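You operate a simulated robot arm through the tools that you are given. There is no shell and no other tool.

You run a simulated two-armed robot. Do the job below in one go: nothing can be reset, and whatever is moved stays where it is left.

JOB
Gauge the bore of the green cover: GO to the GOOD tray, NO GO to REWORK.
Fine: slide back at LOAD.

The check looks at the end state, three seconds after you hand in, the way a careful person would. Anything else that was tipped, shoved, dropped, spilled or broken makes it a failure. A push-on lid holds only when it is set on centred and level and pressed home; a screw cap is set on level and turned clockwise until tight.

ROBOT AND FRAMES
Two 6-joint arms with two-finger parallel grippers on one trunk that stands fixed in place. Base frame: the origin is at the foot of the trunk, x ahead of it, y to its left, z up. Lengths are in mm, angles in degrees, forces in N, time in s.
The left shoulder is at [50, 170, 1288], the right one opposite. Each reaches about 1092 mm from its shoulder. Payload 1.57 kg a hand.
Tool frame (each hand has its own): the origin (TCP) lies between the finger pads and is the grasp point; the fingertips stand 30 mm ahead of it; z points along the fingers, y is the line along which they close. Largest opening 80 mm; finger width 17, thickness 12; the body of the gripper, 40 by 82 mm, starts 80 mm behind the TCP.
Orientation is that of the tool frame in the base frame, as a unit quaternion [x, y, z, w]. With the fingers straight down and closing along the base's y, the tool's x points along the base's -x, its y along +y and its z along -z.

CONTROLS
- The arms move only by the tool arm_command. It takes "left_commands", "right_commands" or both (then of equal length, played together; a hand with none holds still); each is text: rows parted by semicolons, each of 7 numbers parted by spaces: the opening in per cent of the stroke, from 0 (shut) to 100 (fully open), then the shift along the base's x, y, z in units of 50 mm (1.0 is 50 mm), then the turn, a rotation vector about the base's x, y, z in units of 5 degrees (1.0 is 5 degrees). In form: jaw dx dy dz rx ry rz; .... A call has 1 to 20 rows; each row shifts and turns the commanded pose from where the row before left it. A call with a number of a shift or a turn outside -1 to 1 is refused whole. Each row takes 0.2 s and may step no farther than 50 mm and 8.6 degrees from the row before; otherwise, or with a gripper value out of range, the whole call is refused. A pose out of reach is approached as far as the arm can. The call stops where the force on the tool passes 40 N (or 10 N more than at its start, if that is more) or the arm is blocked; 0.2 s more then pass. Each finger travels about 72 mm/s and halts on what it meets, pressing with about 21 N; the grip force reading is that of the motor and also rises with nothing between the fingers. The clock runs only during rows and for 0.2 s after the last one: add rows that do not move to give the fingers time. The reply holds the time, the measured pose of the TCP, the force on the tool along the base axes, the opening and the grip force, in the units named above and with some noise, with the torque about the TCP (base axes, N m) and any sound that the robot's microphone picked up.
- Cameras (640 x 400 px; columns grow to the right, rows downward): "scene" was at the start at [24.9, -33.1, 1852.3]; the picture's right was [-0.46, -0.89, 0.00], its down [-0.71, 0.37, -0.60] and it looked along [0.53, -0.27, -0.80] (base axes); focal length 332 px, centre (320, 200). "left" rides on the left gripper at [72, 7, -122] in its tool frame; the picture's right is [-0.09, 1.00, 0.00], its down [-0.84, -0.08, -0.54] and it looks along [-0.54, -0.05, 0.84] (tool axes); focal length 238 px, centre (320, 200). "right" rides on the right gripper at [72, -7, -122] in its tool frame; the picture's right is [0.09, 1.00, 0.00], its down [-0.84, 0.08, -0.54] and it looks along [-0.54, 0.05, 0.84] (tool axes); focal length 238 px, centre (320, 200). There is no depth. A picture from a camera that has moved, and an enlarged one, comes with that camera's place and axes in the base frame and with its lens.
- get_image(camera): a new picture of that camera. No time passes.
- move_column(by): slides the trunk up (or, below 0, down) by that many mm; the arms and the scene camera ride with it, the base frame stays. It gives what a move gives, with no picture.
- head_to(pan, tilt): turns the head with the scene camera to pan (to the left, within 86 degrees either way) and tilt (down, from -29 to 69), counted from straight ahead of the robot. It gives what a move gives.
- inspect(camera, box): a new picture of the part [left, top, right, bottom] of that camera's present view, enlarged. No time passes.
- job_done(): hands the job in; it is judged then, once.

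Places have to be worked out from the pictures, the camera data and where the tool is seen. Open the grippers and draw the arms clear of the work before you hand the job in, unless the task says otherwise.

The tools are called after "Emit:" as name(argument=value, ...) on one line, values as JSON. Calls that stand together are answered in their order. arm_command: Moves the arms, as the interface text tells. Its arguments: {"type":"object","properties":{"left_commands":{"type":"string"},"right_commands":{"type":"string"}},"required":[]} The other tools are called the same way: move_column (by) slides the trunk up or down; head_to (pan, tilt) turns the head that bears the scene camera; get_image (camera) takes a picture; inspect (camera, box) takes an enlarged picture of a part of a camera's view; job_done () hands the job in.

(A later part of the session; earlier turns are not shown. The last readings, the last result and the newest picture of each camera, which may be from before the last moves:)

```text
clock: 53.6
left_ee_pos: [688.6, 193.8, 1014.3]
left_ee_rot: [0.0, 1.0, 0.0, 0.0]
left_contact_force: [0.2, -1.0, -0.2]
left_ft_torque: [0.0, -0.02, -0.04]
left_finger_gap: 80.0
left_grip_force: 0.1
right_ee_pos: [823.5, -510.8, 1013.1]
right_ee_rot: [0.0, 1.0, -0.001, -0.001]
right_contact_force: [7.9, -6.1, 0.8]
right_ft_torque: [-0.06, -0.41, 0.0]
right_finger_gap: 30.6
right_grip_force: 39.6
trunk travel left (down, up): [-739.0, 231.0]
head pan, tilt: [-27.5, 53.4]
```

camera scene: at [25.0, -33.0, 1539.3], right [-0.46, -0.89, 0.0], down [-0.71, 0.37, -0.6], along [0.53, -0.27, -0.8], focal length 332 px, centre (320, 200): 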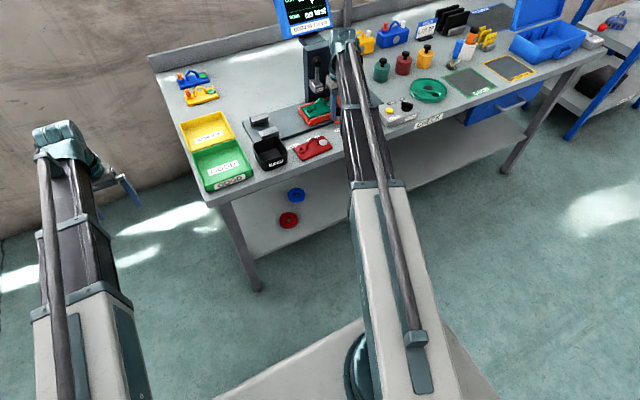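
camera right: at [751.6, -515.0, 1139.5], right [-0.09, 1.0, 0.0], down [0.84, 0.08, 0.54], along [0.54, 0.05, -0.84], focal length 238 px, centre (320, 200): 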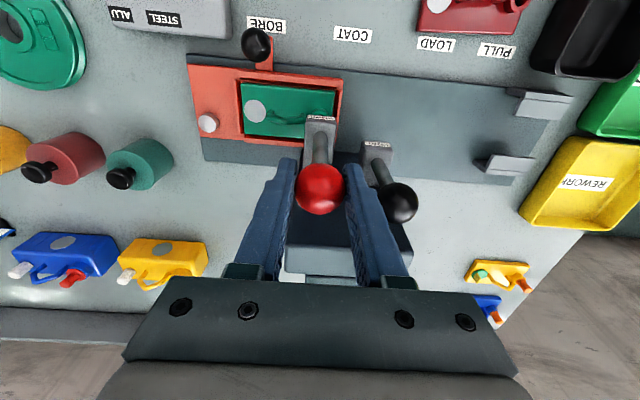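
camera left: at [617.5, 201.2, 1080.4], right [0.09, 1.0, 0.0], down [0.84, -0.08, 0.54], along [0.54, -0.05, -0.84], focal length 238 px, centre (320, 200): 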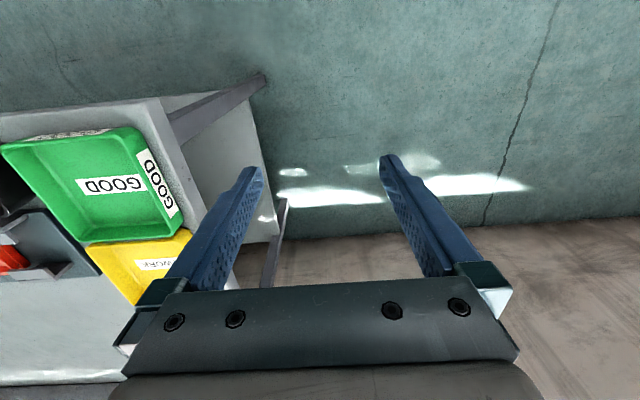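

Downward it moves freely (Fz≈0.8 N): the handle is a vertical press. I continue down in small steps and watch force and display.

Emit:
move_column(by=-7)

Emit:
inspect(camera="scene", box=[270, 40, 390, 160])

Emit:
inspect(camera="right", box=[220, 60, 420, 240])

```text
clock: 54.2
left_ee_pos: [690.6, 194.8, 1006.7]
left_ee_rot: [0.0, 1.0, 0.0, 0.0]
left_contact_force: [-0.5, -0.4, 0.9]
left_ft_torque: [0.01, 0.0, 0.01]
left_finger_gap: 80.0
left_grip_force: 0.0
right_ee_pos: [823.5, -509.5, 1006.9]
right_ee_rot: [0.0, 1.0, 0.0, -0.001]
right_contact_force: [6.5, -5.7, 2.4]
right_ft_torque: [-0.04, 0.21, 0.01]
right_finger_gap: 31.0
right_grip_force: 39.4
trunk travel left (down, up): [-732.0, 238.0]
head pan, tilt: [-27.5, 53.4]
```

```text
3.33 times, centred on (330, 100) of scene
camera zoom: at [25.6, -33.6, 1681.3], right [-0.46, -0.89, 0.0], down [-0.71, 0.37, -0.6], along [0.53, -0.27, -0.8], focal length 1106 px, centre (287, 533)
```

zoom: 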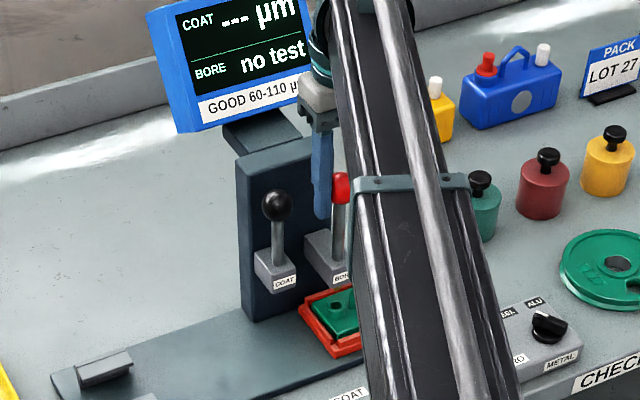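

```text
2.22 times, centred on (320, 150) of right
camera zoom: at [751.6, -515.1, 1129.3], right [-0.09, 1.0, 0.0], down [0.84, 0.08, 0.54], along [0.54, 0.05, -0.84], focal length 530 px, centre (320, 311)
```

zoom: 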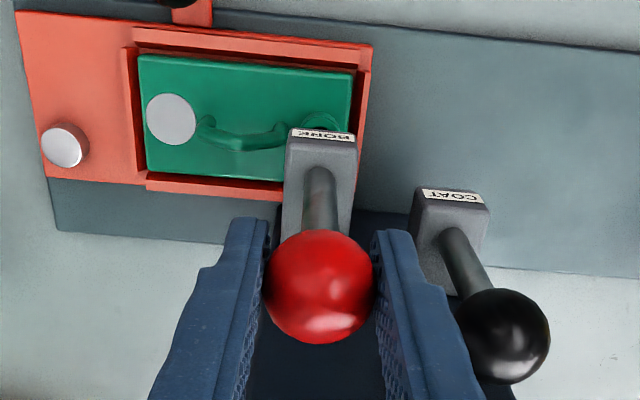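

The ball follows the hand downward with little force. I continue in 10 mm steps.

Emit:
move_column(by=-10)

Emit:
inspect(camera="scene", box=[270, 20, 390, 140])

Emit:
inspect(camera="right", box=[220, 60, 420, 240])

```text
clock: 54.8
left_ee_pos: [689.3, 195.3, 996.8]
left_ee_rot: [0.0, 1.0, 0.001, 0.0]
left_contact_force: [0.0, 0.4, 0.3]
left_ft_torque: [0.02, 0.0, 0.01]
left_finger_gap: 80.1
left_grip_force: 0.1
right_ee_pos: [824.1, -509.7, 997.3]
right_ee_rot: [0.0, 1.0, -0.001, 0.0]
right_contact_force: [5.8, -5.7, 3.0]
right_ft_torque: [-0.06, 0.3, 0.01]
right_finger_gap: 30.9
right_grip_force: 39.9
trunk travel left (down, up): [-722.0, 248.0]
head pan, tilt: [-27.5, 53.4]
```

```text
3.33 times, centred on (330, 80) of scene
camera zoom: at [25.4, -33.5, 1671.3], right [-0.46, -0.89, 0.0], down [-0.71, 0.37, -0.6], along [0.53, -0.27, -0.8], focal length 1106 px, centre (287, 600)
```

zoom: 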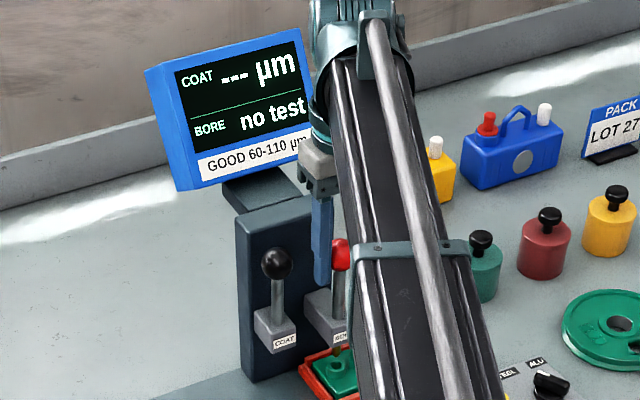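

```text
2.22 times, centred on (320, 150) of right
camera zoom: at [751.5, -515.1, 1119.4], right [-0.09, 1.0, 0.0], down [0.84, 0.08, 0.54], along [0.54, 0.05, -0.84], focal length 530 px, centre (320, 311)
```

zoom: 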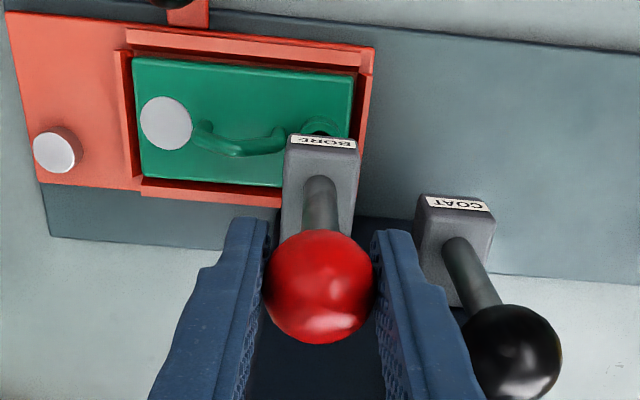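

A pin now emerges under the BORE block toward the boss: it is a plunger with a plug pin. I continue down in small steps, watching the force.

Emit:
move_column(by=-8)

Emit:
inspect(camera="scene", box=[270, 10, 390, 140])

```text
clock: 55.4
left_ee_pos: [688.6, 193.7, 989.0]
left_ee_rot: [0.0, 1.0, 0.0, -0.001]
left_contact_force: [0.1, -0.1, -0.3]
left_ft_torque: [-0.01, -0.03, 0.0]
left_finger_gap: 80.0
left_grip_force: 0.0
right_ee_pos: [824.1, -509.5, 989.6]
right_ee_rot: [-0.001, 1.0, 0.0, 0.0]
right_contact_force: [4.7, -6.2, 3.3]
right_ft_torque: [-0.01, 0.15, -0.01]
right_finger_gap: 30.7
right_grip_force: 39.9
trunk travel left (down, up): [-714.0, 256.0]
head pan, tilt: [-27.5, 53.4]
```

```text
3.08 times, centred on (330, 75) of scene
camera zoom: at [25.2, -33.5, 1663.3], right [-0.46, -0.89, 0.0], down [-0.71, 0.37, -0.6], along [0.53, -0.27, -0.8], focal length 1021 px, centre (289, 585)
```

zoom: 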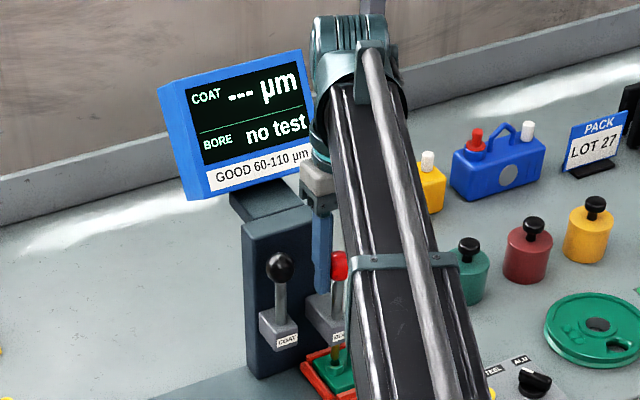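

Force still low (3.3 N). I continue down.

Emit:
move_column(by=-6)

Emit:
inspect(camera="scene", box=[300, 80, 350, 140])

Emit:
inspect(camera="right", box=[220, 60, 420, 240])

```text
clock: 55.9
left_ee_pos: [689.0, 194.4, 982.7]
left_ee_rot: [0.0, 1.0, 0.0, 0.0]
left_contact_force: [-0.3, -0.4, 0.5]
left_ft_torque: [0.02, -0.05, 0.03]
left_finger_gap: 79.8
left_grip_force: 0.1
right_ee_pos: [823.3, -510.0, 982.9]
right_ee_rot: [0.0, 1.0, -0.001, 0.0]
right_contact_force: [5.0, -5.3, 2.8]
right_ft_torque: [-0.06, -0.08, -0.07]
right_finger_gap: 31.0
right_grip_force: 40.4
trunk travel left (down, up): [-708.0, 262.0]
head pan, tilt: [-27.5, 53.4]
```

```text
6.67 times, centred on (325, 110) of scene
camera zoom: at [25.1, -33.5, 1657.3], right [-0.46, -0.89, 0.0], down [-0.71, 0.37, -0.6], along [0.53, -0.27, -0.8], focal length 2212 px, centre (287, 800)
```

zoom: 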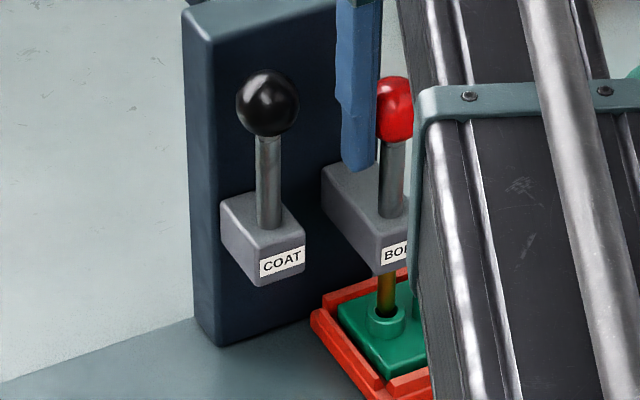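

```text
2.22 times, centred on (320, 150) of right
camera zoom: at [751.4, -515.0, 1105.6], right [-0.09, 1.0, 0.0], down [0.84, 0.08, 0.54], along [0.54, 0.05, -0.84], focal length 530 px, centre (320, 311)
```

zoom: 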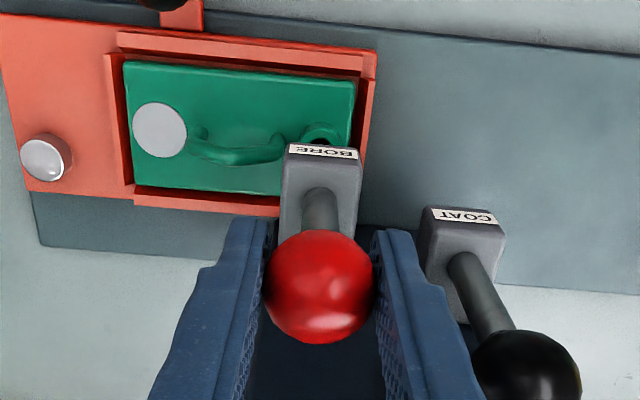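

The brass pin is right at the bore, centred. I go on in 3–4 mm steps with the force in view.

Emit:
move_column(by=-4)

Emit:
move_column(by=-4)

Emit:
inspect(camera="scene", box=[270, 10, 350, 140])

```text
clock: 56.4
left_ee_pos: [687.3, 195.1, 980.2]
left_ee_rot: [0.0, 1.0, 0.0, 0.001]
left_contact_force: [0.1, 0.3, -0.5]
left_ft_torque: [0.03, 0.02, 0.03]
left_finger_gap: 79.7
left_grip_force: 0.0
right_ee_pos: [823.5, -510.5, 981.4]
right_ee_rot: [0.0, 1.0, -0.002, 0.002]
right_contact_force: [11.1, -11.2, 30.5]
right_ft_torque: [-0.1, -0.2, 0.03]
right_finger_gap: 30.7
right_grip_force: 39.6
trunk travel left (down, up): [-704.0, 266.0]
head pan, tilt: [-27.5, 53.4]
```

```text
clock: 57.0
left_ee_pos: [687.8, 194.7, 975.4]
left_ee_rot: [-0.001, 1.0, -0.001, 0.001]
left_contact_force: [0.0, 0.4, 0.7]
left_ft_torque: [0.0, 0.02, -0.05]
left_finger_gap: 80.1
left_grip_force: 0.0
right_ee_pos: [820.8, -509.8, 976.3]
right_ee_rot: [0.001, 1.0, -0.002, 0.001]
right_contact_force: [8.7, -12.2, 29.9]
right_ft_torque: [-0.09, -0.18, -0.02]
right_finger_gap: 30.9
right_grip_force: 40.2
trunk travel left (down, up): [-700.0, 270.0]
head pan, tilt: [-27.5, 53.4]
```

```text
3.08 times, centred on (310, 75) of scene
camera zoom: at [22.5, -32.4, 1649.4], right [-0.46, -0.89, 0.0], down [-0.71, 0.37, -0.6], along [0.53, -0.28, -0.8], focal length 1021 px, centre (351, 585)
```

zoom: 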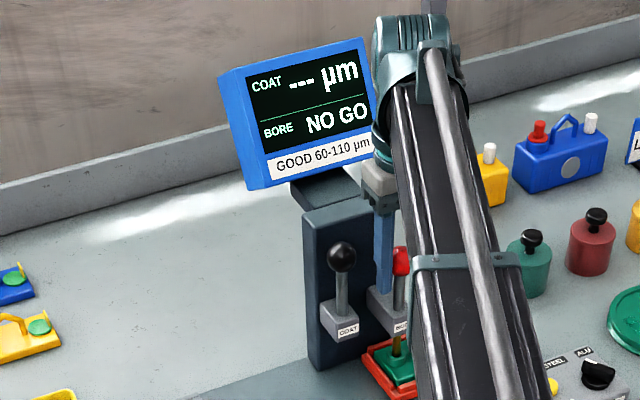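

The display reads BORE NO GO, with the pin stopped at about 30 N. Before trusting it I check that the pin stands centred on the bore, not on the rim because of the cover's play in the nest.

Emit:
inspect(camera="scene", box=[310, 100, 340, 135])

Emit:
inspect(camera="scene", box=[285, 15, 325, 60])

Emit:
inspect(camera="right", box=[240, 70, 380, 170])

```text
11.43 times, centred on (325, 118) of scene
camera zoom: at [22.5, -32.4, 1649.4], right [-0.46, -0.89, 0.0], down [-0.71, 0.37, -0.6], along [0.53, -0.28, -0.8], focal length 3791 px, centre (263, 1143)
```

zoom: 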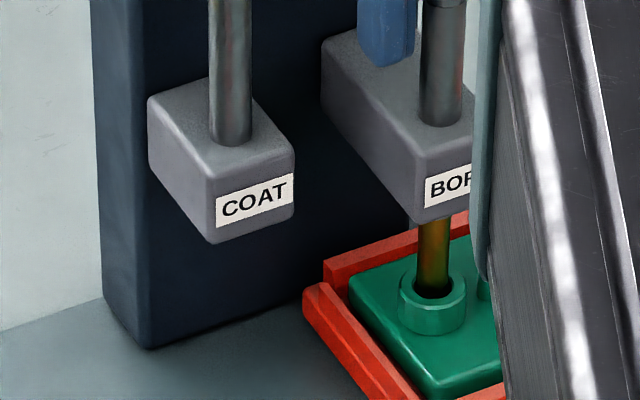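

```text
8.89 times, centred on (305, 38) of scene
camera zoom: at [22.5, -32.4, 1649.4], right [-0.46, -0.89, 0.0], down [-0.71, 0.37, -0.6], along [0.53, -0.28, -0.8], focal length 2949 px, centre (453, 1644)
```

zoom: 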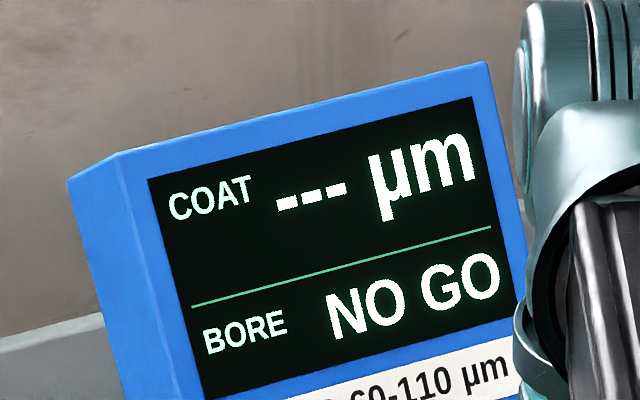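

```text
4.00 times, centred on (310, 120) of right
camera zoom: at [749.5, -514.8, 1099.3], right [-0.09, 1.0, 0.0], down [0.84, 0.08, 0.54], along [0.54, 0.05, -0.84], focal length 953 px, centre (360, 520)
```

zoom: 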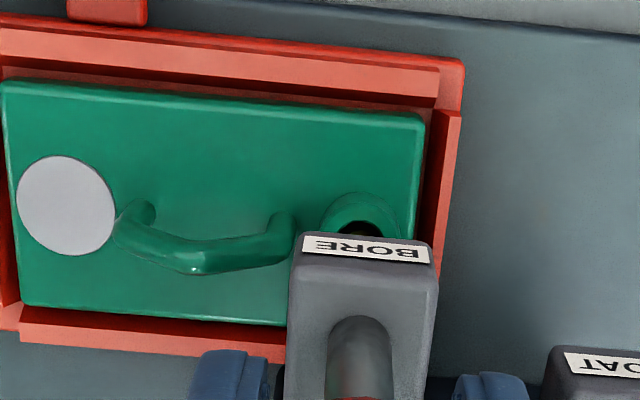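

Emit:
inspect(camera="scene", box=[320, 116, 334, 128])

Emit:
get_image(camera="right")

Emit:
inspect(camera="right", box=[275, 110, 325, 140])

```text
16.00 times, centred on (327, 122) of scene
camera zoom: at [22.5, -32.4, 1649.4], right [-0.46, -0.89, 0.0], down [-0.71, 0.37, -0.6], along [0.53, -0.28, -0.8], focal length 5308 px, centre (208, 1448)
```

zoom: 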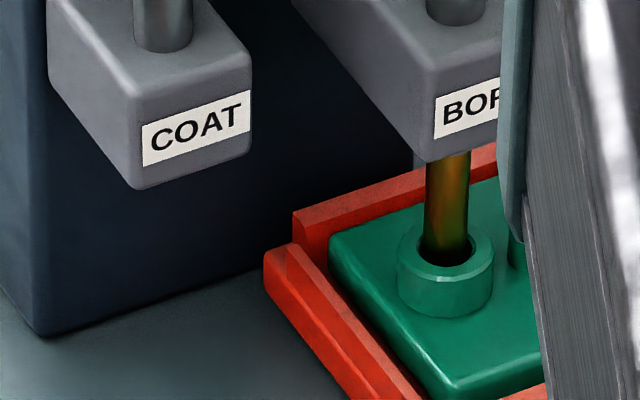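

```text
taken
camera right: at [749.5, -514.8, 1099.3], right [-0.09, 1.0, 0.0], down [0.84, 0.08, 0.54], along [0.54, 0.05, -0.84], focal length 238 px, centre (320, 200)
```

right: 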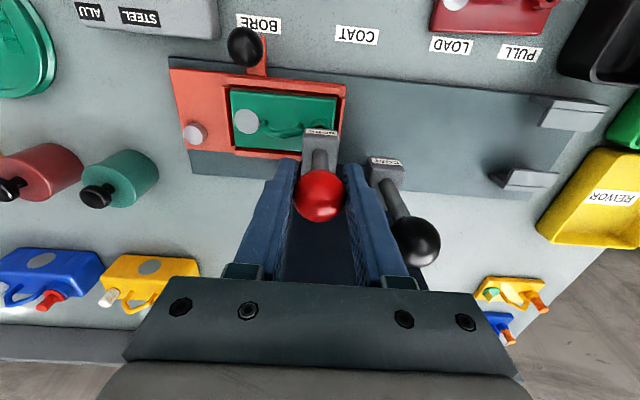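

```text
12.80 times, centred on (300, 125) of right
camera zoom: at [749.5, -514.8, 1099.3], right [-0.09, 1.0, 0.0], down [0.84, 0.08, 0.54], along [0.54, 0.05, -0.84], focal length 3051 px, centre (576, 1160)
```

zoom: 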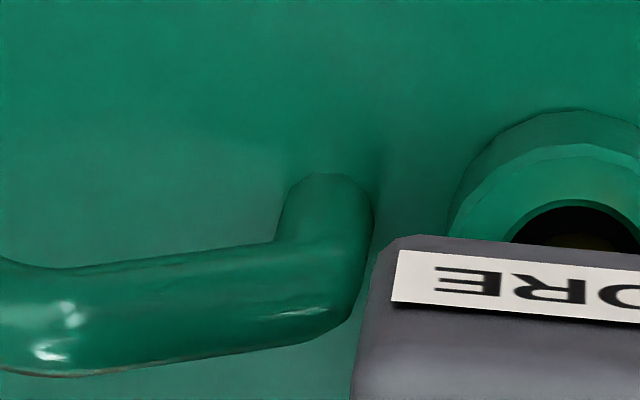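

At contact the pin stands laterally within ~0.5 mm of the bore centre and the dark gap around it is even, so the NO GO looks genuine. To be sure, I lift the pin about 12 mm and look at the alignment again before repeating the press once.

Emit:
move_column(by=14)

Emit:
inspect(camera="scene", box=[314, 104, 342, 128])

Emit:
inspect(camera="scene", box=[270, 10, 350, 140])

Emit:
inspect(camera="right", box=[240, 70, 380, 170])

```text
clock: 57.6
left_ee_pos: [688.3, 194.5, 989.8]
left_ee_rot: [0.0, 1.0, 0.0, 0.0]
left_contact_force: [0.3, -0.9, 0.5]
left_ft_torque: [0.0, 0.02, -0.03]
left_finger_gap: 80.0
left_grip_force: 0.1
right_ee_pos: [821.7, -509.2, 988.4]
right_ee_rot: [0.0, 1.0, 0.001, -0.002]
right_contact_force: [-2.9, -7.7, 3.1]
right_ft_torque: [0.09, 0.72, -0.08]
right_finger_gap: 30.8
right_grip_force: 40.0
trunk travel left (down, up): [-714.0, 256.0]
head pan, tilt: [-27.5, 53.4]
```

```text
16.00 times, centred on (328, 116) of scene
camera zoom: at [24.4, -33.8, 1663.2], right [-0.46, -0.89, 0.0], down [-0.71, 0.37, -0.6], along [0.53, -0.27, -0.8], focal length 5308 px, centre (192, 1544)
```

zoom: 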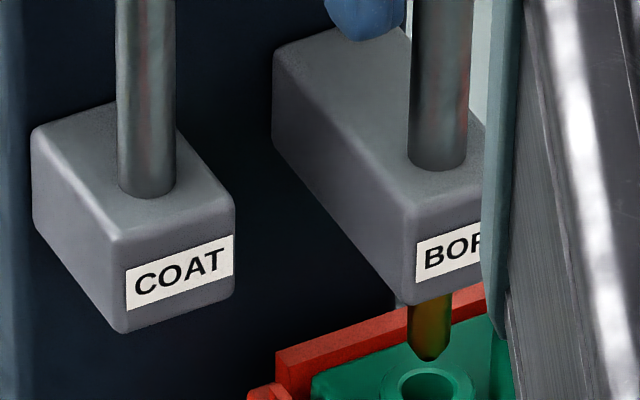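

```text
3.08 times, centred on (310, 75) of scene
camera zoom: at [24.4, -33.8, 1663.2], right [-0.46, -0.89, 0.0], down [-0.71, 0.37, -0.6], along [0.53, -0.27, -0.8], focal length 1021 px, centre (351, 585)
```

zoom: 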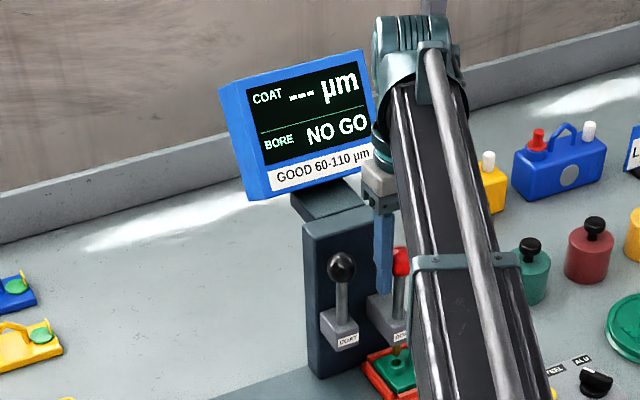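

```text
4.00 times, centred on (310, 120) of right
camera zoom: at [750.0, -515.1, 1111.8], right [-0.09, 1.0, 0.0], down [0.84, 0.08, 0.54], along [0.54, 0.05, -0.84], focal length 953 px, centre (360, 520)
```

zoom: 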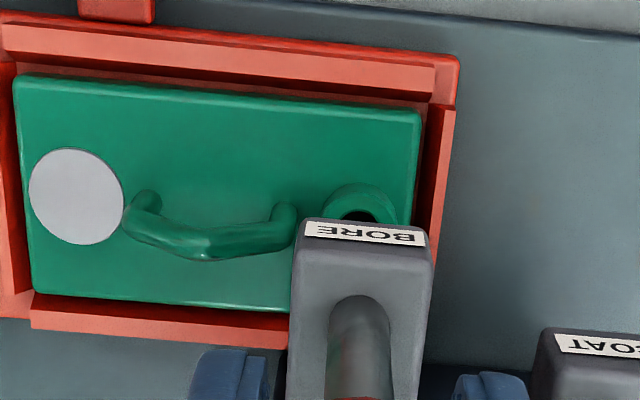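

Display holds NO GO; the pin tip is directly over the bore in the picture. I repeat the press once to confirm, and zoom in hard at contact to check the front/back centring too.

Emit:
move_column(by=-8)

Emit:
move_column(by=-3)

Emit:
inspect(camera="scene", box=[322, 114, 334, 126])

Emit:
inspect(camera="scene", box=[285, 15, 340, 60])

```text
clock: 58.1
left_ee_pos: [687.4, 194.5, 981.9]
left_ee_rot: [0.0, 1.0, 0.0, 0.0]
left_contact_force: [-0.2, -0.3, -0.2]
left_ft_torque: [0.02, -0.02, 0.02]
left_finger_gap: 80.0
left_grip_force: 0.1
right_ee_pos: [822.2, -509.6, 981.0]
right_ee_rot: [0.0, 1.0, -0.002, 0.0]
right_contact_force: [-7.0, -6.3, 3.9]
right_ft_torque: [0.02, 0.84, -0.07]
right_finger_gap: 30.9
right_grip_force: 39.7
trunk travel left (down, up): [-706.0, 264.0]
head pan, tilt: [-27.5, 53.4]
```

```text
clock: 58.7
left_ee_pos: [688.0, 195.1, 978.9]
left_ee_rot: [0.0, 1.0, 0.0, 0.002]
left_contact_force: [0.0, 1.5, -0.5]
left_ft_torque: [0.0, 0.06, 0.0]
left_finger_gap: 80.0
left_grip_force: 0.0
right_ee_pos: [822.2, -509.5, 979.9]
right_ee_rot: [0.0, 1.0, -0.001, 0.0]
right_contact_force: [-10.6, -6.0, 2.7]
right_ft_torque: [0.03, 0.55, 0.01]
right_finger_gap: 30.8
right_grip_force: 39.3
trunk travel left (down, up): [-703.0, 267.0]
head pan, tilt: [-27.5, 53.4]
```

```text
16.00 times, centred on (328, 120) of scene
camera zoom: at [23.2, -33.5, 1652.3], right [-0.46, -0.89, 0.0], down [-0.71, 0.37, -0.6], along [0.53, -0.27, -0.8], focal length 5308 px, centre (192, 1480)
```

zoom: 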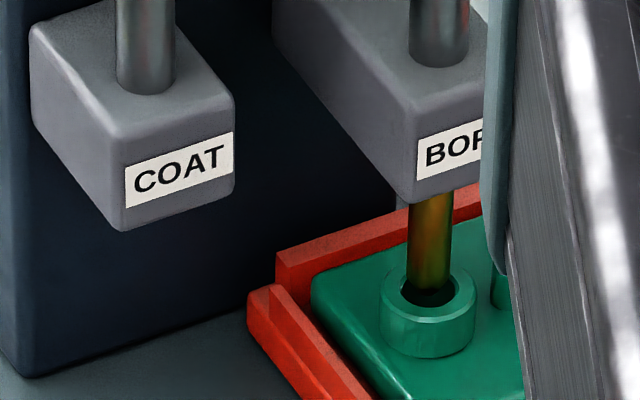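

```text
8.89 times, centred on (312, 38) of scene
camera zoom: at [23.2, -33.5, 1652.3], right [-0.46, -0.89, 0.0], down [-0.71, 0.37, -0.6], along [0.53, -0.27, -0.8], focal length 2949 px, centre (387, 1644)
```

zoom: 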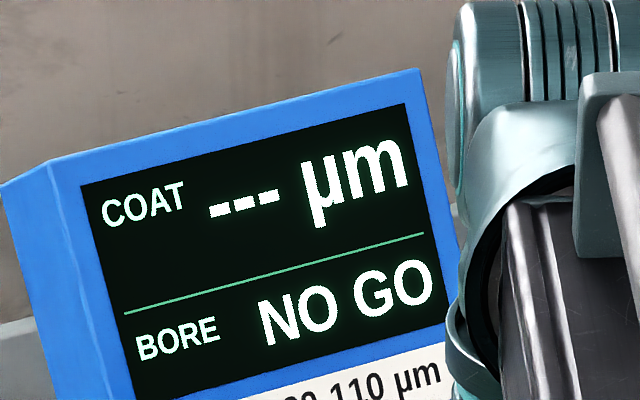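

Emit:
move_column(by=-3)

Emit:
inspect(camera="scene", box=[322, 112, 334, 124])

```text
clock: 59.2
left_ee_pos: [687.0, 196.1, 976.2]
left_ee_rot: [0.0, 1.0, 0.0, 0.0]
left_contact_force: [-0.3, 0.1, -0.1]
left_ft_torque: [-0.02, 0.04, 0.03]
left_finger_gap: 79.9
left_grip_force: 0.2
right_ee_pos: [822.1, -510.1, 977.8]
right_ee_rot: [0.0, 1.0, -0.001, 0.001]
right_contact_force: [-9.2, -6.6, 16.6]
right_ft_torque: [-0.03, 0.3, -0.07]
right_finger_gap: 31.1
right_grip_force: 39.9
trunk travel left (down, up): [-700.0, 270.0]
head pan, tilt: [-27.5, 53.4]
```

```text
16.00 times, centred on (328, 118) of scene
camera zoom: at [22.1, -32.8, 1649.6], right [-0.46, -0.89, 0.0], down [-0.71, 0.37, -0.6], along [0.53, -0.27, -0.8], focal length 5308 px, centre (192, 1512)
```

zoom: 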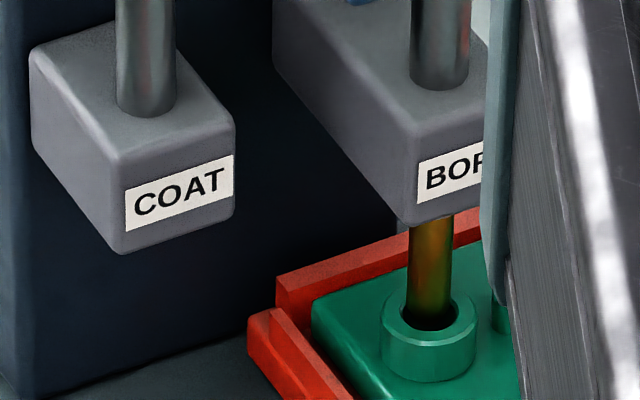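

The pin enters the mouth of the bore centrally and is stopped inside at 17 N, so NO GO is confirmed: the cover goes to REWORK. I raise the plunger back up, first 30 mm.

Emit:
move_column(by=30)

Emit:
move_column(by=4)

```text
clock: 59.9
left_ee_pos: [687.6, 194.5, 1005.5]
left_ee_rot: [0.0, 1.0, 0.0, 0.001]
left_contact_force: [-0.6, -0.1, 0.5]
left_ft_torque: [0.01, -0.05, -0.01]
left_finger_gap: 79.6
left_grip_force: 0.0
right_ee_pos: [821.0, -510.4, 1005.5]
right_ee_rot: [0.001, 1.0, -0.001, 0.0]
right_contact_force: [-11.8, -5.2, 2.5]
right_ft_torque: [0.05, -0.32, -0.03]
right_finger_gap: 30.9
right_grip_force: 39.9
trunk travel left (down, up): [-730.0, 240.0]
head pan, tilt: [-27.5, 53.4]
```

```text
clock: 60.5
left_ee_pos: [687.0, 193.5, 1009.8]
left_ee_rot: [0.0, 1.0, 0.0, 0.0]
left_contact_force: [-0.2, -0.3, -0.3]
left_ft_torque: [-0.03, -0.01, 0.0]
left_finger_gap: 79.9
left_grip_force: 0.0
right_ee_pos: [821.8, -511.5, 1010.3]
right_ee_rot: [0.001, 1.0, 0.0, 0.0]
right_contact_force: [-13.5, -4.9, 1.2]
right_ft_torque: [0.01, 0.01, -0.01]
right_finger_gap: 30.8
right_grip_force: 39.5
trunk travel left (down, up): [-734.0, 236.0]
head pan, tilt: [-27.5, 53.4]
```

A light upward push remains (spring return). I raise a few more millimetres to the top and then open the fingers.

Emit:
move_column(by=3)

Emit:
arm_command(right_commands="62 0 0 0 0 0 0; 62 0 0 0 0 0 0; 62 0 0 0 0 0 0; 62 0 0 0 0 0 0")

Emit:
get_image(camera="right")

Emit:
inspect(camera="scene", box=[270, 20, 390, 160])

```text
clock: 61.0
left_ee_pos: [686.9, 193.6, 1013.3]
left_ee_rot: [0.0, 1.0, 0.0, 0.0]
left_contact_force: [0.1, -1.6, 0.8]
left_ft_torque: [0.01, 0.0, 0.02]
left_finger_gap: 80.0
left_grip_force: 0.0
right_ee_pos: [822.5, -510.1, 1012.3]
right_ee_rot: [0.0, 1.0, -0.001, 0.0]
right_contact_force: [-16.5, -2.9, -8.1]
right_ft_torque: [0.04, -0.23, -0.02]
right_finger_gap: 30.8
right_grip_force: 39.8
trunk travel left (down, up): [-737.0, 233.0]
head pan, tilt: [-27.5, 53.4]
```

```text
clock: 62.0
left_ee_pos: [690.0, 194.8, 1013.5]
left_ee_rot: [-0.001, 1.0, 0.0, -0.001]
left_contact_force: [-0.1, 0.1, -0.4]
left_ft_torque: [-0.01, 0.0, 0.0]
left_finger_gap: 79.9
left_grip_force: 0.0
right_ee_pos: [823.1, -508.8, 1011.3]
right_ee_rot: [0.0, 1.0, -0.001, 0.0]
right_contact_force: [-0.7, -0.6, -0.2]
right_ft_torque: [-0.04, 0.0, -0.03]
right_finger_gap: 49.9
right_grip_force: 0.1
trunk travel left (down, up): [-737.0, 233.0]
head pan, tilt: [-27.5, 53.4]
```

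```text
taken
camera right: at [751.5, -514.6, 1134.8], right [-0.09, 1.0, 0.0], down [0.84, 0.08, 0.54], along [0.54, 0.05, -0.84], focal length 238 px, centre (320, 200)
```

right: 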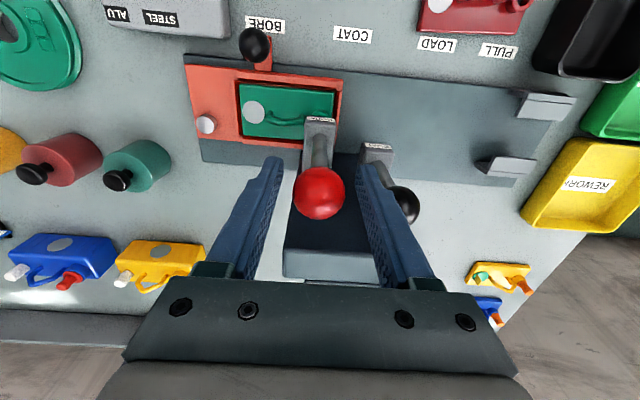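

```text
2.86 times, centred on (330, 90) of scene
camera zoom: at [25.0, -33.0, 1686.3], right [-0.46, -0.89, 0.0], down [-0.71, 0.37, -0.6], along [0.53, -0.27, -0.8], focal length 948 px, centre (291, 514)
```

zoom: 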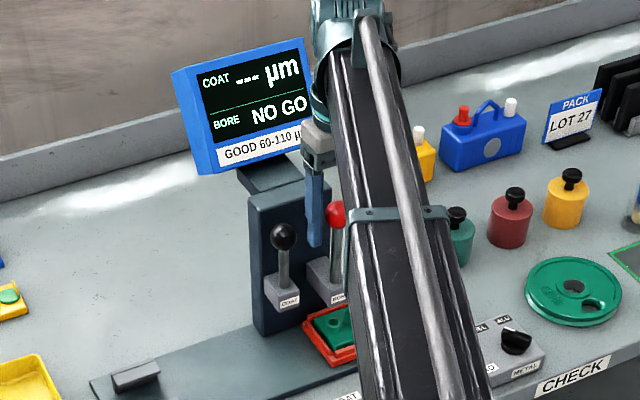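

The plunger is back at the top and released. I raise clear, move back over the slide knob at (754,−580), and descend to grip it again.

Emit:
move_column(by=65)

Emit:
arm_command(right_commands="60 -0.35 -0.35 0 0 0 0; 60 -0.35 -0.35 0 0 0 0; 60 -0.35 -0.35 0 0 0 0; 60 -0.34 -0.35 0 0 0 0; 60 0 0 0 0 0 0")

Emit:
move_column(by=-170)

Emit:
inspect(camera="right", box=[220, 90, 420, 290])

```text
clock: 63.0
left_ee_pos: [688.6, 194.3, 1076.7]
left_ee_rot: [0.0, 1.0, 0.0, 0.0]
left_contact_force: [0.1, 1.5, 0.0]
left_ft_torque: [0.0, -0.01, 0.02]
left_finger_gap: 79.8
left_grip_force: 0.0
right_ee_pos: [823.2, -509.7, 1077.7]
right_ee_rot: [0.0, 1.0, -0.001, 0.0]
right_contact_force: [-0.3, 0.0, 0.7]
right_ft_torque: [0.02, 0.0, -0.01]
right_finger_gap: 49.4
right_grip_force: 0.0
trunk travel left (down, up): [-802.0, 168.0]
head pan, tilt: [-27.5, 53.4]
```

```text
clock: 64.2
left_ee_pos: [688.7, 194.5, 1077.9]
left_ee_rot: [0.0, 1.0, 0.0, 0.0]
left_contact_force: [0.3, 0.4, 0.0]
left_ft_torque: [0.01, 0.0, -0.03]
left_finger_gap: 80.1
left_grip_force: 0.0
right_ee_pos: [753.8, -579.0, 1077.1]
right_ee_rot: [0.0, 1.0, -0.001, -0.001]
right_contact_force: [-0.2, -0.3, 0.1]
right_ft_torque: [-0.03, -0.01, 0.0]
right_finger_gap: 48.0
right_grip_force: 0.0
trunk travel left (down, up): [-802.0, 168.0]
head pan, tilt: [-27.5, 53.4]
```

```text
clock: 66.2
left_ee_pos: [688.4, 194.8, 907.2]
left_ee_rot: [0.0, 1.0, 0.0, 0.001]
left_contact_force: [-0.3, 0.2, 0.6]
left_ft_torque: [-0.01, 0.01, -0.01]
left_finger_gap: 79.8
left_grip_force: 0.1
right_ee_pos: [754.3, -578.2, 906.0]
right_ee_rot: [0.0, 1.0, -0.001, 0.001]
right_contact_force: [-1.0, 0.8, -0.1]
right_ft_torque: [-0.02, -0.01, 0.01]
right_finger_gap: 48.1
right_grip_force: 0.0
trunk travel left (down, up): [-632.0, 338.0]
head pan, tilt: [-27.5, 53.4]
```

```text
2.00 times, centred on (320, 190) of right
camera zoom: at [681.6, -584.0, 1029.9], right [-0.09, 1.0, 0.0], down [0.84, 0.08, 0.54], along [0.54, 0.05, -0.84], focal length 477 px, centre (320, 220)
```

zoom: 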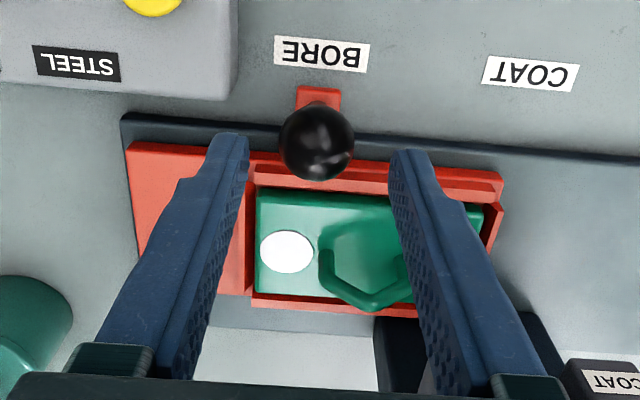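

The knob is between the fingers. I lower 40 mm, close on it, and slide it back in +y by 200 mm to LOAD.

Emit:
move_column(by=-40)

Emit:
arm_command(right_commands="0 0 0 0 0 0 0; 0 0 0 0 0 0 0; 0 0 0 0 0 0 0; 0 0 0 0 0 0 0")

Emit:
arm_command(right_commands="0 0 0.1 0 0 0 0; 0 0 0.2 0 0 0 0; 0 0 0.2 0 0 0 0; 0 0 0.2 0 0 0 0; 0 0 0.2 0 0 0 0; 0 0 0.2 0 0 0 0; 0 0 0.2 0 0 0 0; 0 0 0.2 0 0 0 0; 0 0 0.2 0 0 0 0; 0 0 0.2 0 0 0 0; 0 0 0.1 0 0 0 0; 0 0 0 0 0 0 0")

```text
clock: 67.0
left_ee_pos: [689.8, 196.1, 868.2]
left_ee_rot: [0.0, 1.0, 0.0, 0.0]
left_contact_force: [0.4, 0.6, -0.1]
left_ft_torque: [0.0, 0.04, -0.02]
left_finger_gap: 80.1
left_grip_force: 0.1
right_ee_pos: [753.8, -578.1, 867.4]
right_ee_rot: [0.0, 1.0, -0.001, 0.0]
right_contact_force: [-0.1, -0.5, 0.3]
right_ft_torque: [0.0, 0.03, 0.0]
right_finger_gap: 48.1
right_grip_force: 0.1
trunk travel left (down, up): [-592.0, 378.0]
head pan, tilt: [-27.5, 53.4]
```

```text
clock: 68.0
left_ee_pos: [688.3, 195.3, 867.2]
left_ee_rot: [0.0, 1.0, 0.001, 0.001]
left_contact_force: [-0.3, -0.8, -0.1]
left_ft_torque: [0.0, -0.02, -0.02]
left_finger_gap: 79.9
left_grip_force: 0.1
right_ee_pos: [753.0, -578.7, 868.3]
right_ee_rot: [0.0, 1.0, -0.002, 0.001]
right_contact_force: [1.6, -2.0, 0.9]
right_ft_torque: [-0.05, -0.01, -0.02]
right_finger_gap: 29.3
right_grip_force: 38.9
trunk travel left (down, up): [-592.0, 378.0]
head pan, tilt: [-27.5, 53.4]
```

```text
clock: 70.6
left_ee_pos: [688.8, 195.3, 867.4]
left_ee_rot: [0.0, 1.0, -0.001, 0.0]
left_contact_force: [0.0, -0.5, 1.2]
left_ft_torque: [0.0, 0.0, 0.04]
left_finger_gap: 79.8
left_grip_force: 0.0
right_ee_pos: [754.8, -480.0, 866.8]
right_ee_rot: [0.0, 1.0, -0.001, -0.001]
right_contact_force: [-6.0, -1.6, -3.4]
right_ft_torque: [-0.02, 0.21, 0.08]
right_finger_gap: 29.3
right_grip_force: 39.0
trunk travel left (down, up): [-592.0, 378.0]
head pan, tilt: [-27.5, 53.4]
```

Halfway at COAT. I continue 100 mm to LOAD (knob target y≈−380).

Emit:
arm_command(right_commands="0 0 0.1 0 0 0 0; 0 0 0.2 0 0 0 0; 0 0 0.2 0 0 0 0; 0 0 0.2 0 0 0 0; 0 0 0.2 0 0 0 0; 0 0 0.2 0 0 0 0; 0 0 0.2 0 0 0 0; 0 0 0.2 0 0 0 0; 0 0 0.2 0 0 0 0; 0 0 0.2 0 0 0 0; 0 0 0.1 0 0 0 0; 0 0 0 0 0 0 0")

Emit:
inspect(camera="right", box=[140, 80, 500, 290])

```text
clock: 73.2
left_ee_pos: [689.4, 195.9, 867.5]
left_ee_rot: [-0.001, 1.0, 0.0, 0.0]
left_contact_force: [-0.2, -0.2, 0.1]
left_ft_torque: [-0.02, -0.03, 0.01]
left_finger_gap: 79.9
left_grip_force: 0.1
right_ee_pos: [753.4, -379.7, 867.8]
right_ee_rot: [0.0, 1.0, -0.001, 0.0]
right_contact_force: [6.1, -1.9, 3.0]
right_ft_torque: [-0.02, -0.4, 0.04]
right_finger_gap: 29.2
right_grip_force: 38.7
trunk travel left (down, up): [-592.0, 378.0]
head pan, tilt: [-27.5, 53.4]
```

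```text
1.78 times, centred on (320, 185) of right
camera zoom: at [681.8, -384.0, 989.8], right [-0.09, 1.0, 0.0], down [0.84, 0.08, 0.54], along [0.54, 0.05, -0.84], focal length 424 px, centre (320, 227)
```

zoom: 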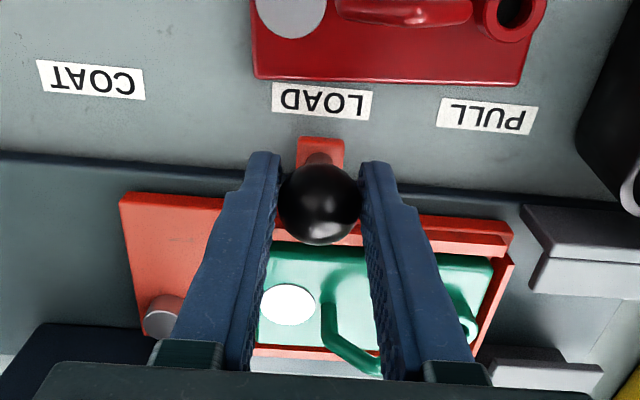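

The slide is back at LOAD. I release the knob, raise clear, back off to x≈700 and turn the hand −90° again for the cover's handle.

Emit:
arm_command(right_commands="58 0 0 0 0 0 0; 58 0 0 0 0 0 0; 58 0 0 0 0 0 0; 58 0 0 0 0 0 0")

Emit:
move_column(by=117)

Emit:
arm_command(right_commands="45 -0.5 0 0 0 0 -1; 45 -0.5 0 0 0 0 -1; 45 0 0 0 0 0 -1; 45 0 0 0 0 0 -1; 45 0 0 0 0 0 -1; 45 0 0 0 0 0 -1; 45 0 0 0 0 0 -1; 45 0 0 0 0 0 -1; 45 0 0 0 0 0 -1; 45 0 0 0 0 0 -1; 45 0 0 0 0 0 -1; 45 0 0 0 0 0 -1; 45 0 0.2 0 0 0 -1; 45 0 0.2 0 0 0 -1; 45 0 0.24 0 0 0 -1; 45 0 0 0 0 0 -1; 45 0 0 0 0 0 -1; 45 0 0 0 0 0 -1; 45 0 0 0 0 0 0")

Emit:
get_image(camera="right")

Emit:
inspect(camera="scene", box=[160, 60, 360, 230])

```text
clock: 74.2
left_ee_pos: [688.8, 195.3, 866.7]
left_ee_rot: [0.0, 1.0, 0.0, 0.0]
left_contact_force: [-0.1, 0.6, 0.2]
left_ft_torque: [-0.01, 0.02, 0.0]
left_finger_gap: 80.1
left_grip_force: 0.0
right_ee_pos: [753.8, -378.8, 868.4]
right_ee_rot: [0.0, 1.0, -0.001, 0.0]
right_contact_force: [0.5, 0.6, -0.9]
right_ft_torque: [0.01, 0.01, 0.02]
right_finger_gap: 46.4
right_grip_force: 0.1
trunk travel left (down, up): [-592.0, 378.0]
head pan, tilt: [-27.5, 53.4]
```

```text
clock: 75.7
left_ee_pos: [688.3, 194.6, 982.6]
left_ee_rot: [0.0, 1.0, 0.0, -0.001]
left_contact_force: [0.8, -0.7, 0.1]
left_ft_torque: [0.0, -0.03, 0.02]
left_finger_gap: 80.0
left_grip_force: 0.1
right_ee_pos: [753.5, -377.8, 984.0]
right_ee_rot: [0.0, 1.0, -0.001, 0.0]
right_contact_force: [-0.6, 0.2, -0.3]
right_ft_torque: [-0.02, 0.01, 0.01]
right_finger_gap: 46.2
right_grip_force: 0.1
trunk travel left (down, up): [-709.0, 261.0]
head pan, tilt: [-27.5, 53.4]
```

```text
clock: 79.7
left_ee_pos: [688.8, 195.0, 984.2]
left_ee_rot: [0.001, 1.0, 0.001, 0.0]
left_contact_force: [-0.1, 0.1, 0.0]
left_ft_torque: [-0.02, 0.02, 0.02]
left_finger_gap: 79.8
left_grip_force: 0.1
right_ee_pos: [703.2, -345.4, 983.1]
right_ee_rot: [0.708, 0.706, 0.0, 0.0]
right_contact_force: [-0.6, -0.1, 0.6]
right_ft_torque: [0.0, 0.02, 0.03]
right_finger_gap: 36.1
right_grip_force: 0.1
trunk travel left (down, up): [-709.0, 261.0]
head pan, tilt: [-27.5, 53.4]
```

```text
taken
camera right: at [697.0, -273.2, 1106.8], right [1.0, 0.09, 0.0], down [0.08, -0.84, 0.54], along [0.05, -0.54, -0.84], focal length 238 px, centre (320, 200)
```

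right: 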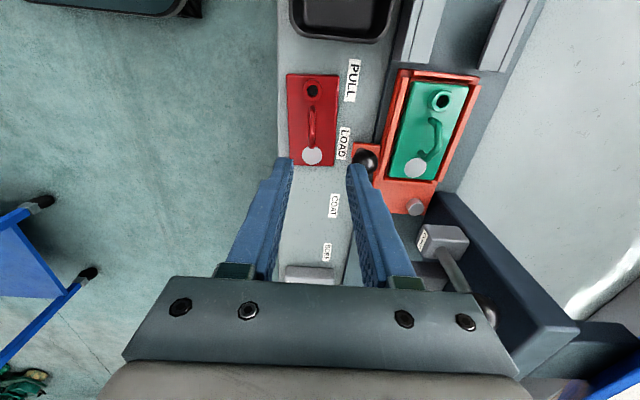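

```text
2.35 times, centred on (260, 145) of scene
camera zoom: at [25.0, -33.0, 1658.3], right [-0.46, -0.89, 0.0], down [-0.71, 0.37, -0.6], along [0.53, -0.27, -0.8], focal length 781 px, centre (461, 329)
```

zoom: 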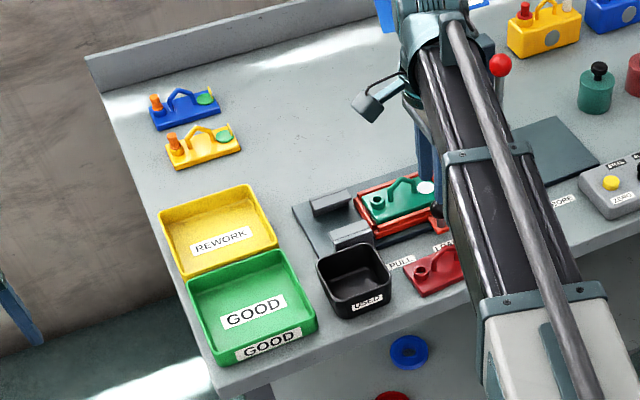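

Everything is in place. I move in +x to stand over the cover's handle at (825,−347).

Emit:
arm_command(right_commands="45 0.488 -0.01 0 0 0 0; 45 0.488 -0.01 0 0 0 0; 45 0.488 0 0 0 0 0; 45 0.488 0 0 0 0 0; 45 0.488 0 0 0 0 0; 45 0 0 0 0 0 0")

Emit:
move_column(by=-60)

Emit:
inspect(camera="right", box=[230, 30, 410, 230])

```text
clock: 81.0
left_ee_pos: [689.5, 194.6, 984.1]
left_ee_rot: [0.0, 1.0, 0.0, 0.0]
left_contact_force: [0.1, 0.3, 0.5]
left_ft_torque: [-0.01, -0.01, 0.01]
left_finger_gap: 80.1
left_grip_force: 0.1
right_ee_pos: [826.2, -347.6, 984.4]
right_ee_rot: [0.708, 0.707, 0.0, -0.001]
right_contact_force: [0.3, 0.5, 1.6]
right_ft_torque: [0.02, 0.01, -0.02]
right_finger_gap: 35.8
right_grip_force: 0.0
trunk travel left (down, up): [-709.0, 261.0]
head pan, tilt: [-27.5, 53.4]
```

```text
clock: 82.0
left_ee_pos: [688.6, 195.7, 924.4]
left_ee_rot: [0.0, 1.0, 0.0, 0.0]
left_contact_force: [0.2, -0.4, 0.4]
left_ft_torque: [0.01, -0.01, 0.02]
left_finger_gap: 79.8
left_grip_force: 0.0
right_ee_pos: [825.7, -346.7, 923.3]
right_ee_rot: [0.707, 0.707, -0.001, 0.0]
right_contact_force: [0.1, -0.1, 0.2]
right_ft_torque: [0.01, 0.03, 0.0]
right_finger_gap: 35.9
right_grip_force: 0.0
trunk travel left (down, up): [-649.0, 321.0]
head pan, tilt: [-27.5, 53.4]
```

```text
2.00 times, centred on (320, 130) of right
camera zoom: at [818.8, -274.4, 1047.0], right [1.0, 0.09, 0.0], down [0.08, -0.84, 0.54], along [0.05, -0.54, -0.84], focal length 477 px, centre (320, 340)
```

zoom: 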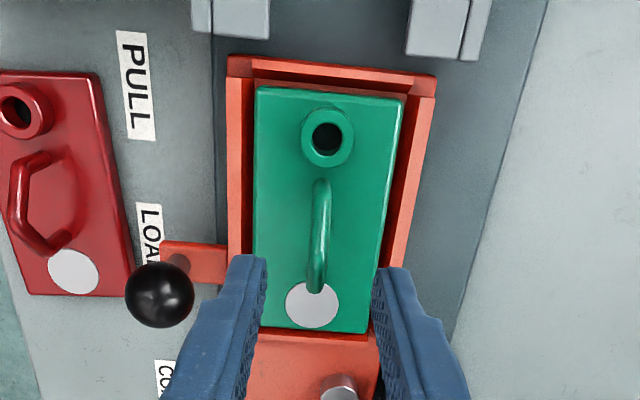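

Handle centred between the fingers. I lower 39 mm to the earlier grip height and close.

Emit:
move_column(by=-39)

Emit:
arm_command(right_commands="0 0 0 0 0 0 0; 0 0 0 0 0 0 0; 0 0 0 0 0 0 0; 0 0 0 0 0 0 0")

Emit:
inspect(camera="right", box=[230, 30, 410, 230])

```text
clock: 82.9
left_ee_pos: [688.4, 193.8, 885.6]
left_ee_rot: [0.0, 1.0, -0.001, 0.0]
left_contact_force: [-0.3, -0.2, 0.2]
left_ft_torque: [0.0, 0.02, 0.02]
left_finger_gap: 80.1
left_grip_force: 0.1
right_ee_pos: [826.1, -348.0, 885.0]
right_ee_rot: [0.707, 0.707, -0.001, 0.0]
right_contact_force: [-0.3, -0.2, -0.5]
right_ft_torque: [-0.01, 0.02, 0.02]
right_finger_gap: 35.7
right_grip_force: 0.1
trunk travel left (down, up): [-610.0, 360.0]
head pan, tilt: [-27.5, 53.4]
```

```text
clock: 83.9
left_ee_pos: [689.7, 195.3, 885.6]
left_ee_rot: [0.0, 1.0, 0.0, 0.0]
left_contact_force: [0.3, 0.5, -0.4]
left_ft_torque: [0.02, 0.01, -0.01]
left_finger_gap: 79.8
left_grip_force: 0.1
right_ee_pos: [824.7, -347.5, 884.2]
right_ee_rot: [0.707, 0.708, -0.001, 0.0]
right_contact_force: [-0.3, -0.3, -0.4]
right_ft_torque: [0.02, 0.02, 0.05]
right_finger_gap: 7.6
right_grip_force: 20.9
trunk travel left (down, up): [-610.0, 360.0]
head pan, tilt: [-27.5, 53.4]
```

```text
2.00 times, centred on (320, 130) of right
camera zoom: at [818.8, -274.4, 1007.8], right [1.0, 0.09, 0.0], down [0.08, -0.84, 0.54], along [0.05, -0.54, -0.84], focal length 477 px, centre (320, 340)
```

zoom: 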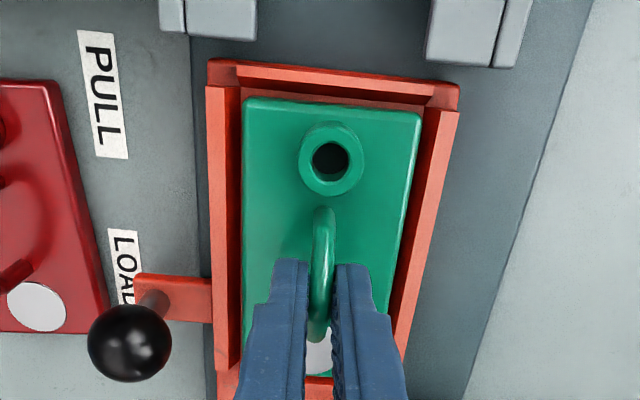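

Gripped at 7.6 mm. I lift 20 mm first to confirm it leaves the nest cleanly.

Emit:
move_column(by=20)

Emit:
move_column(by=60)

Emit:
get_image(camera="right")

Emit:
get_image(camera="scene")

Emit:
get_image(camera="left")

```text
clock: 84.5
left_ee_pos: [689.0, 195.1, 904.9]
left_ee_rot: [0.0, 1.0, -0.001, 0.0]
left_contact_force: [-0.2, 0.5, -0.7]
left_ft_torque: [0.02, -0.02, -0.01]
left_finger_gap: 80.0
left_grip_force: 0.1
right_ee_pos: [826.3, -347.6, 906.1]
right_ee_rot: [0.707, 0.707, -0.001, -0.001]
right_contact_force: [-0.5, 0.1, -2.5]
right_ft_torque: [0.0, 0.01, 0.0]
right_finger_gap: 7.9
right_grip_force: 21.5
trunk travel left (down, up): [-630.0, 340.0]
head pan, tilt: [-27.5, 53.4]
```

```text
clock: 85.5
left_ee_pos: [690.1, 194.6, 964.9]
left_ee_rot: [0.0, 1.0, -0.001, 0.0]
left_contact_force: [-0.4, 0.0, -0.6]
left_ft_torque: [-0.01, -0.01, -0.01]
left_finger_gap: 80.0
left_grip_force: 0.0
right_ee_pos: [826.8, -348.1, 964.7]
right_ee_rot: [0.707, 0.708, -0.001, 0.0]
right_contact_force: [0.4, 0.2, -2.5]
right_ft_torque: [0.0, -0.02, 0.02]
right_finger_gap: 7.8
right_grip_force: 21.0
trunk travel left (down, up): [-690.0, 280.0]
head pan, tilt: [-27.5, 53.4]
```

```text
taken
camera right: at [819.3, -274.5, 1087.4], right [1.0, 0.09, 0.0], down [0.08, -0.84, 0.54], along [0.05, -0.54, -0.84], focal length 238 px, centre (320, 200)
```

right: 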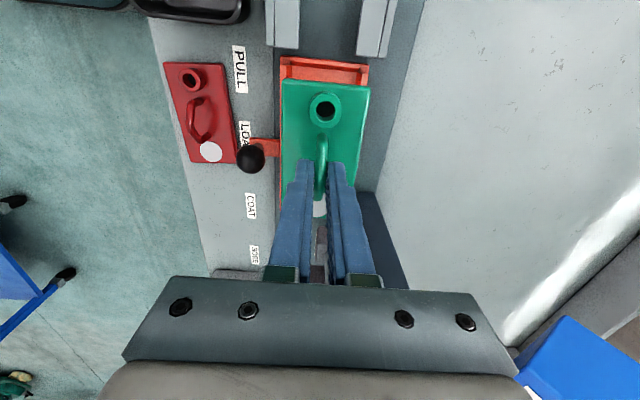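

```text
taken
camera scene: at [25.6, -33.2, 1639.3], right [-0.46, -0.89, 0.0], down [-0.71, 0.37, -0.6], along [0.53, -0.27, -0.8], focal length 332 px, centre (320, 200)
```

scene: 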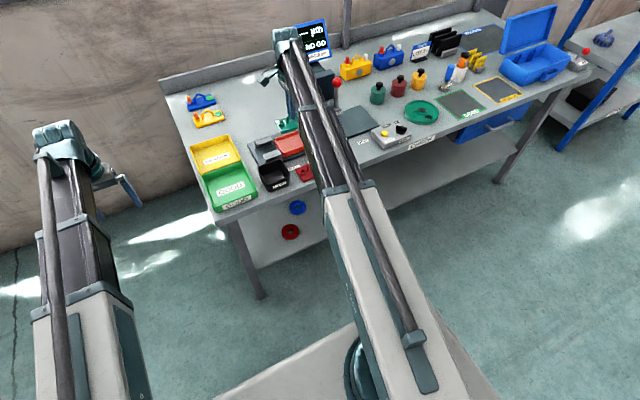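

```text
taken
camera left: at [617.9, 201.2, 1086.7], right [0.09, 1.0, 0.0], down [0.84, -0.08, 0.54], along [0.54, -0.05, -0.84], focal length 238 px, centre (320, 200)
```

left: 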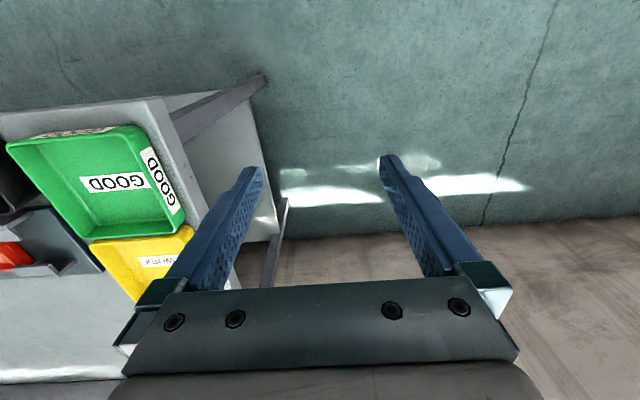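

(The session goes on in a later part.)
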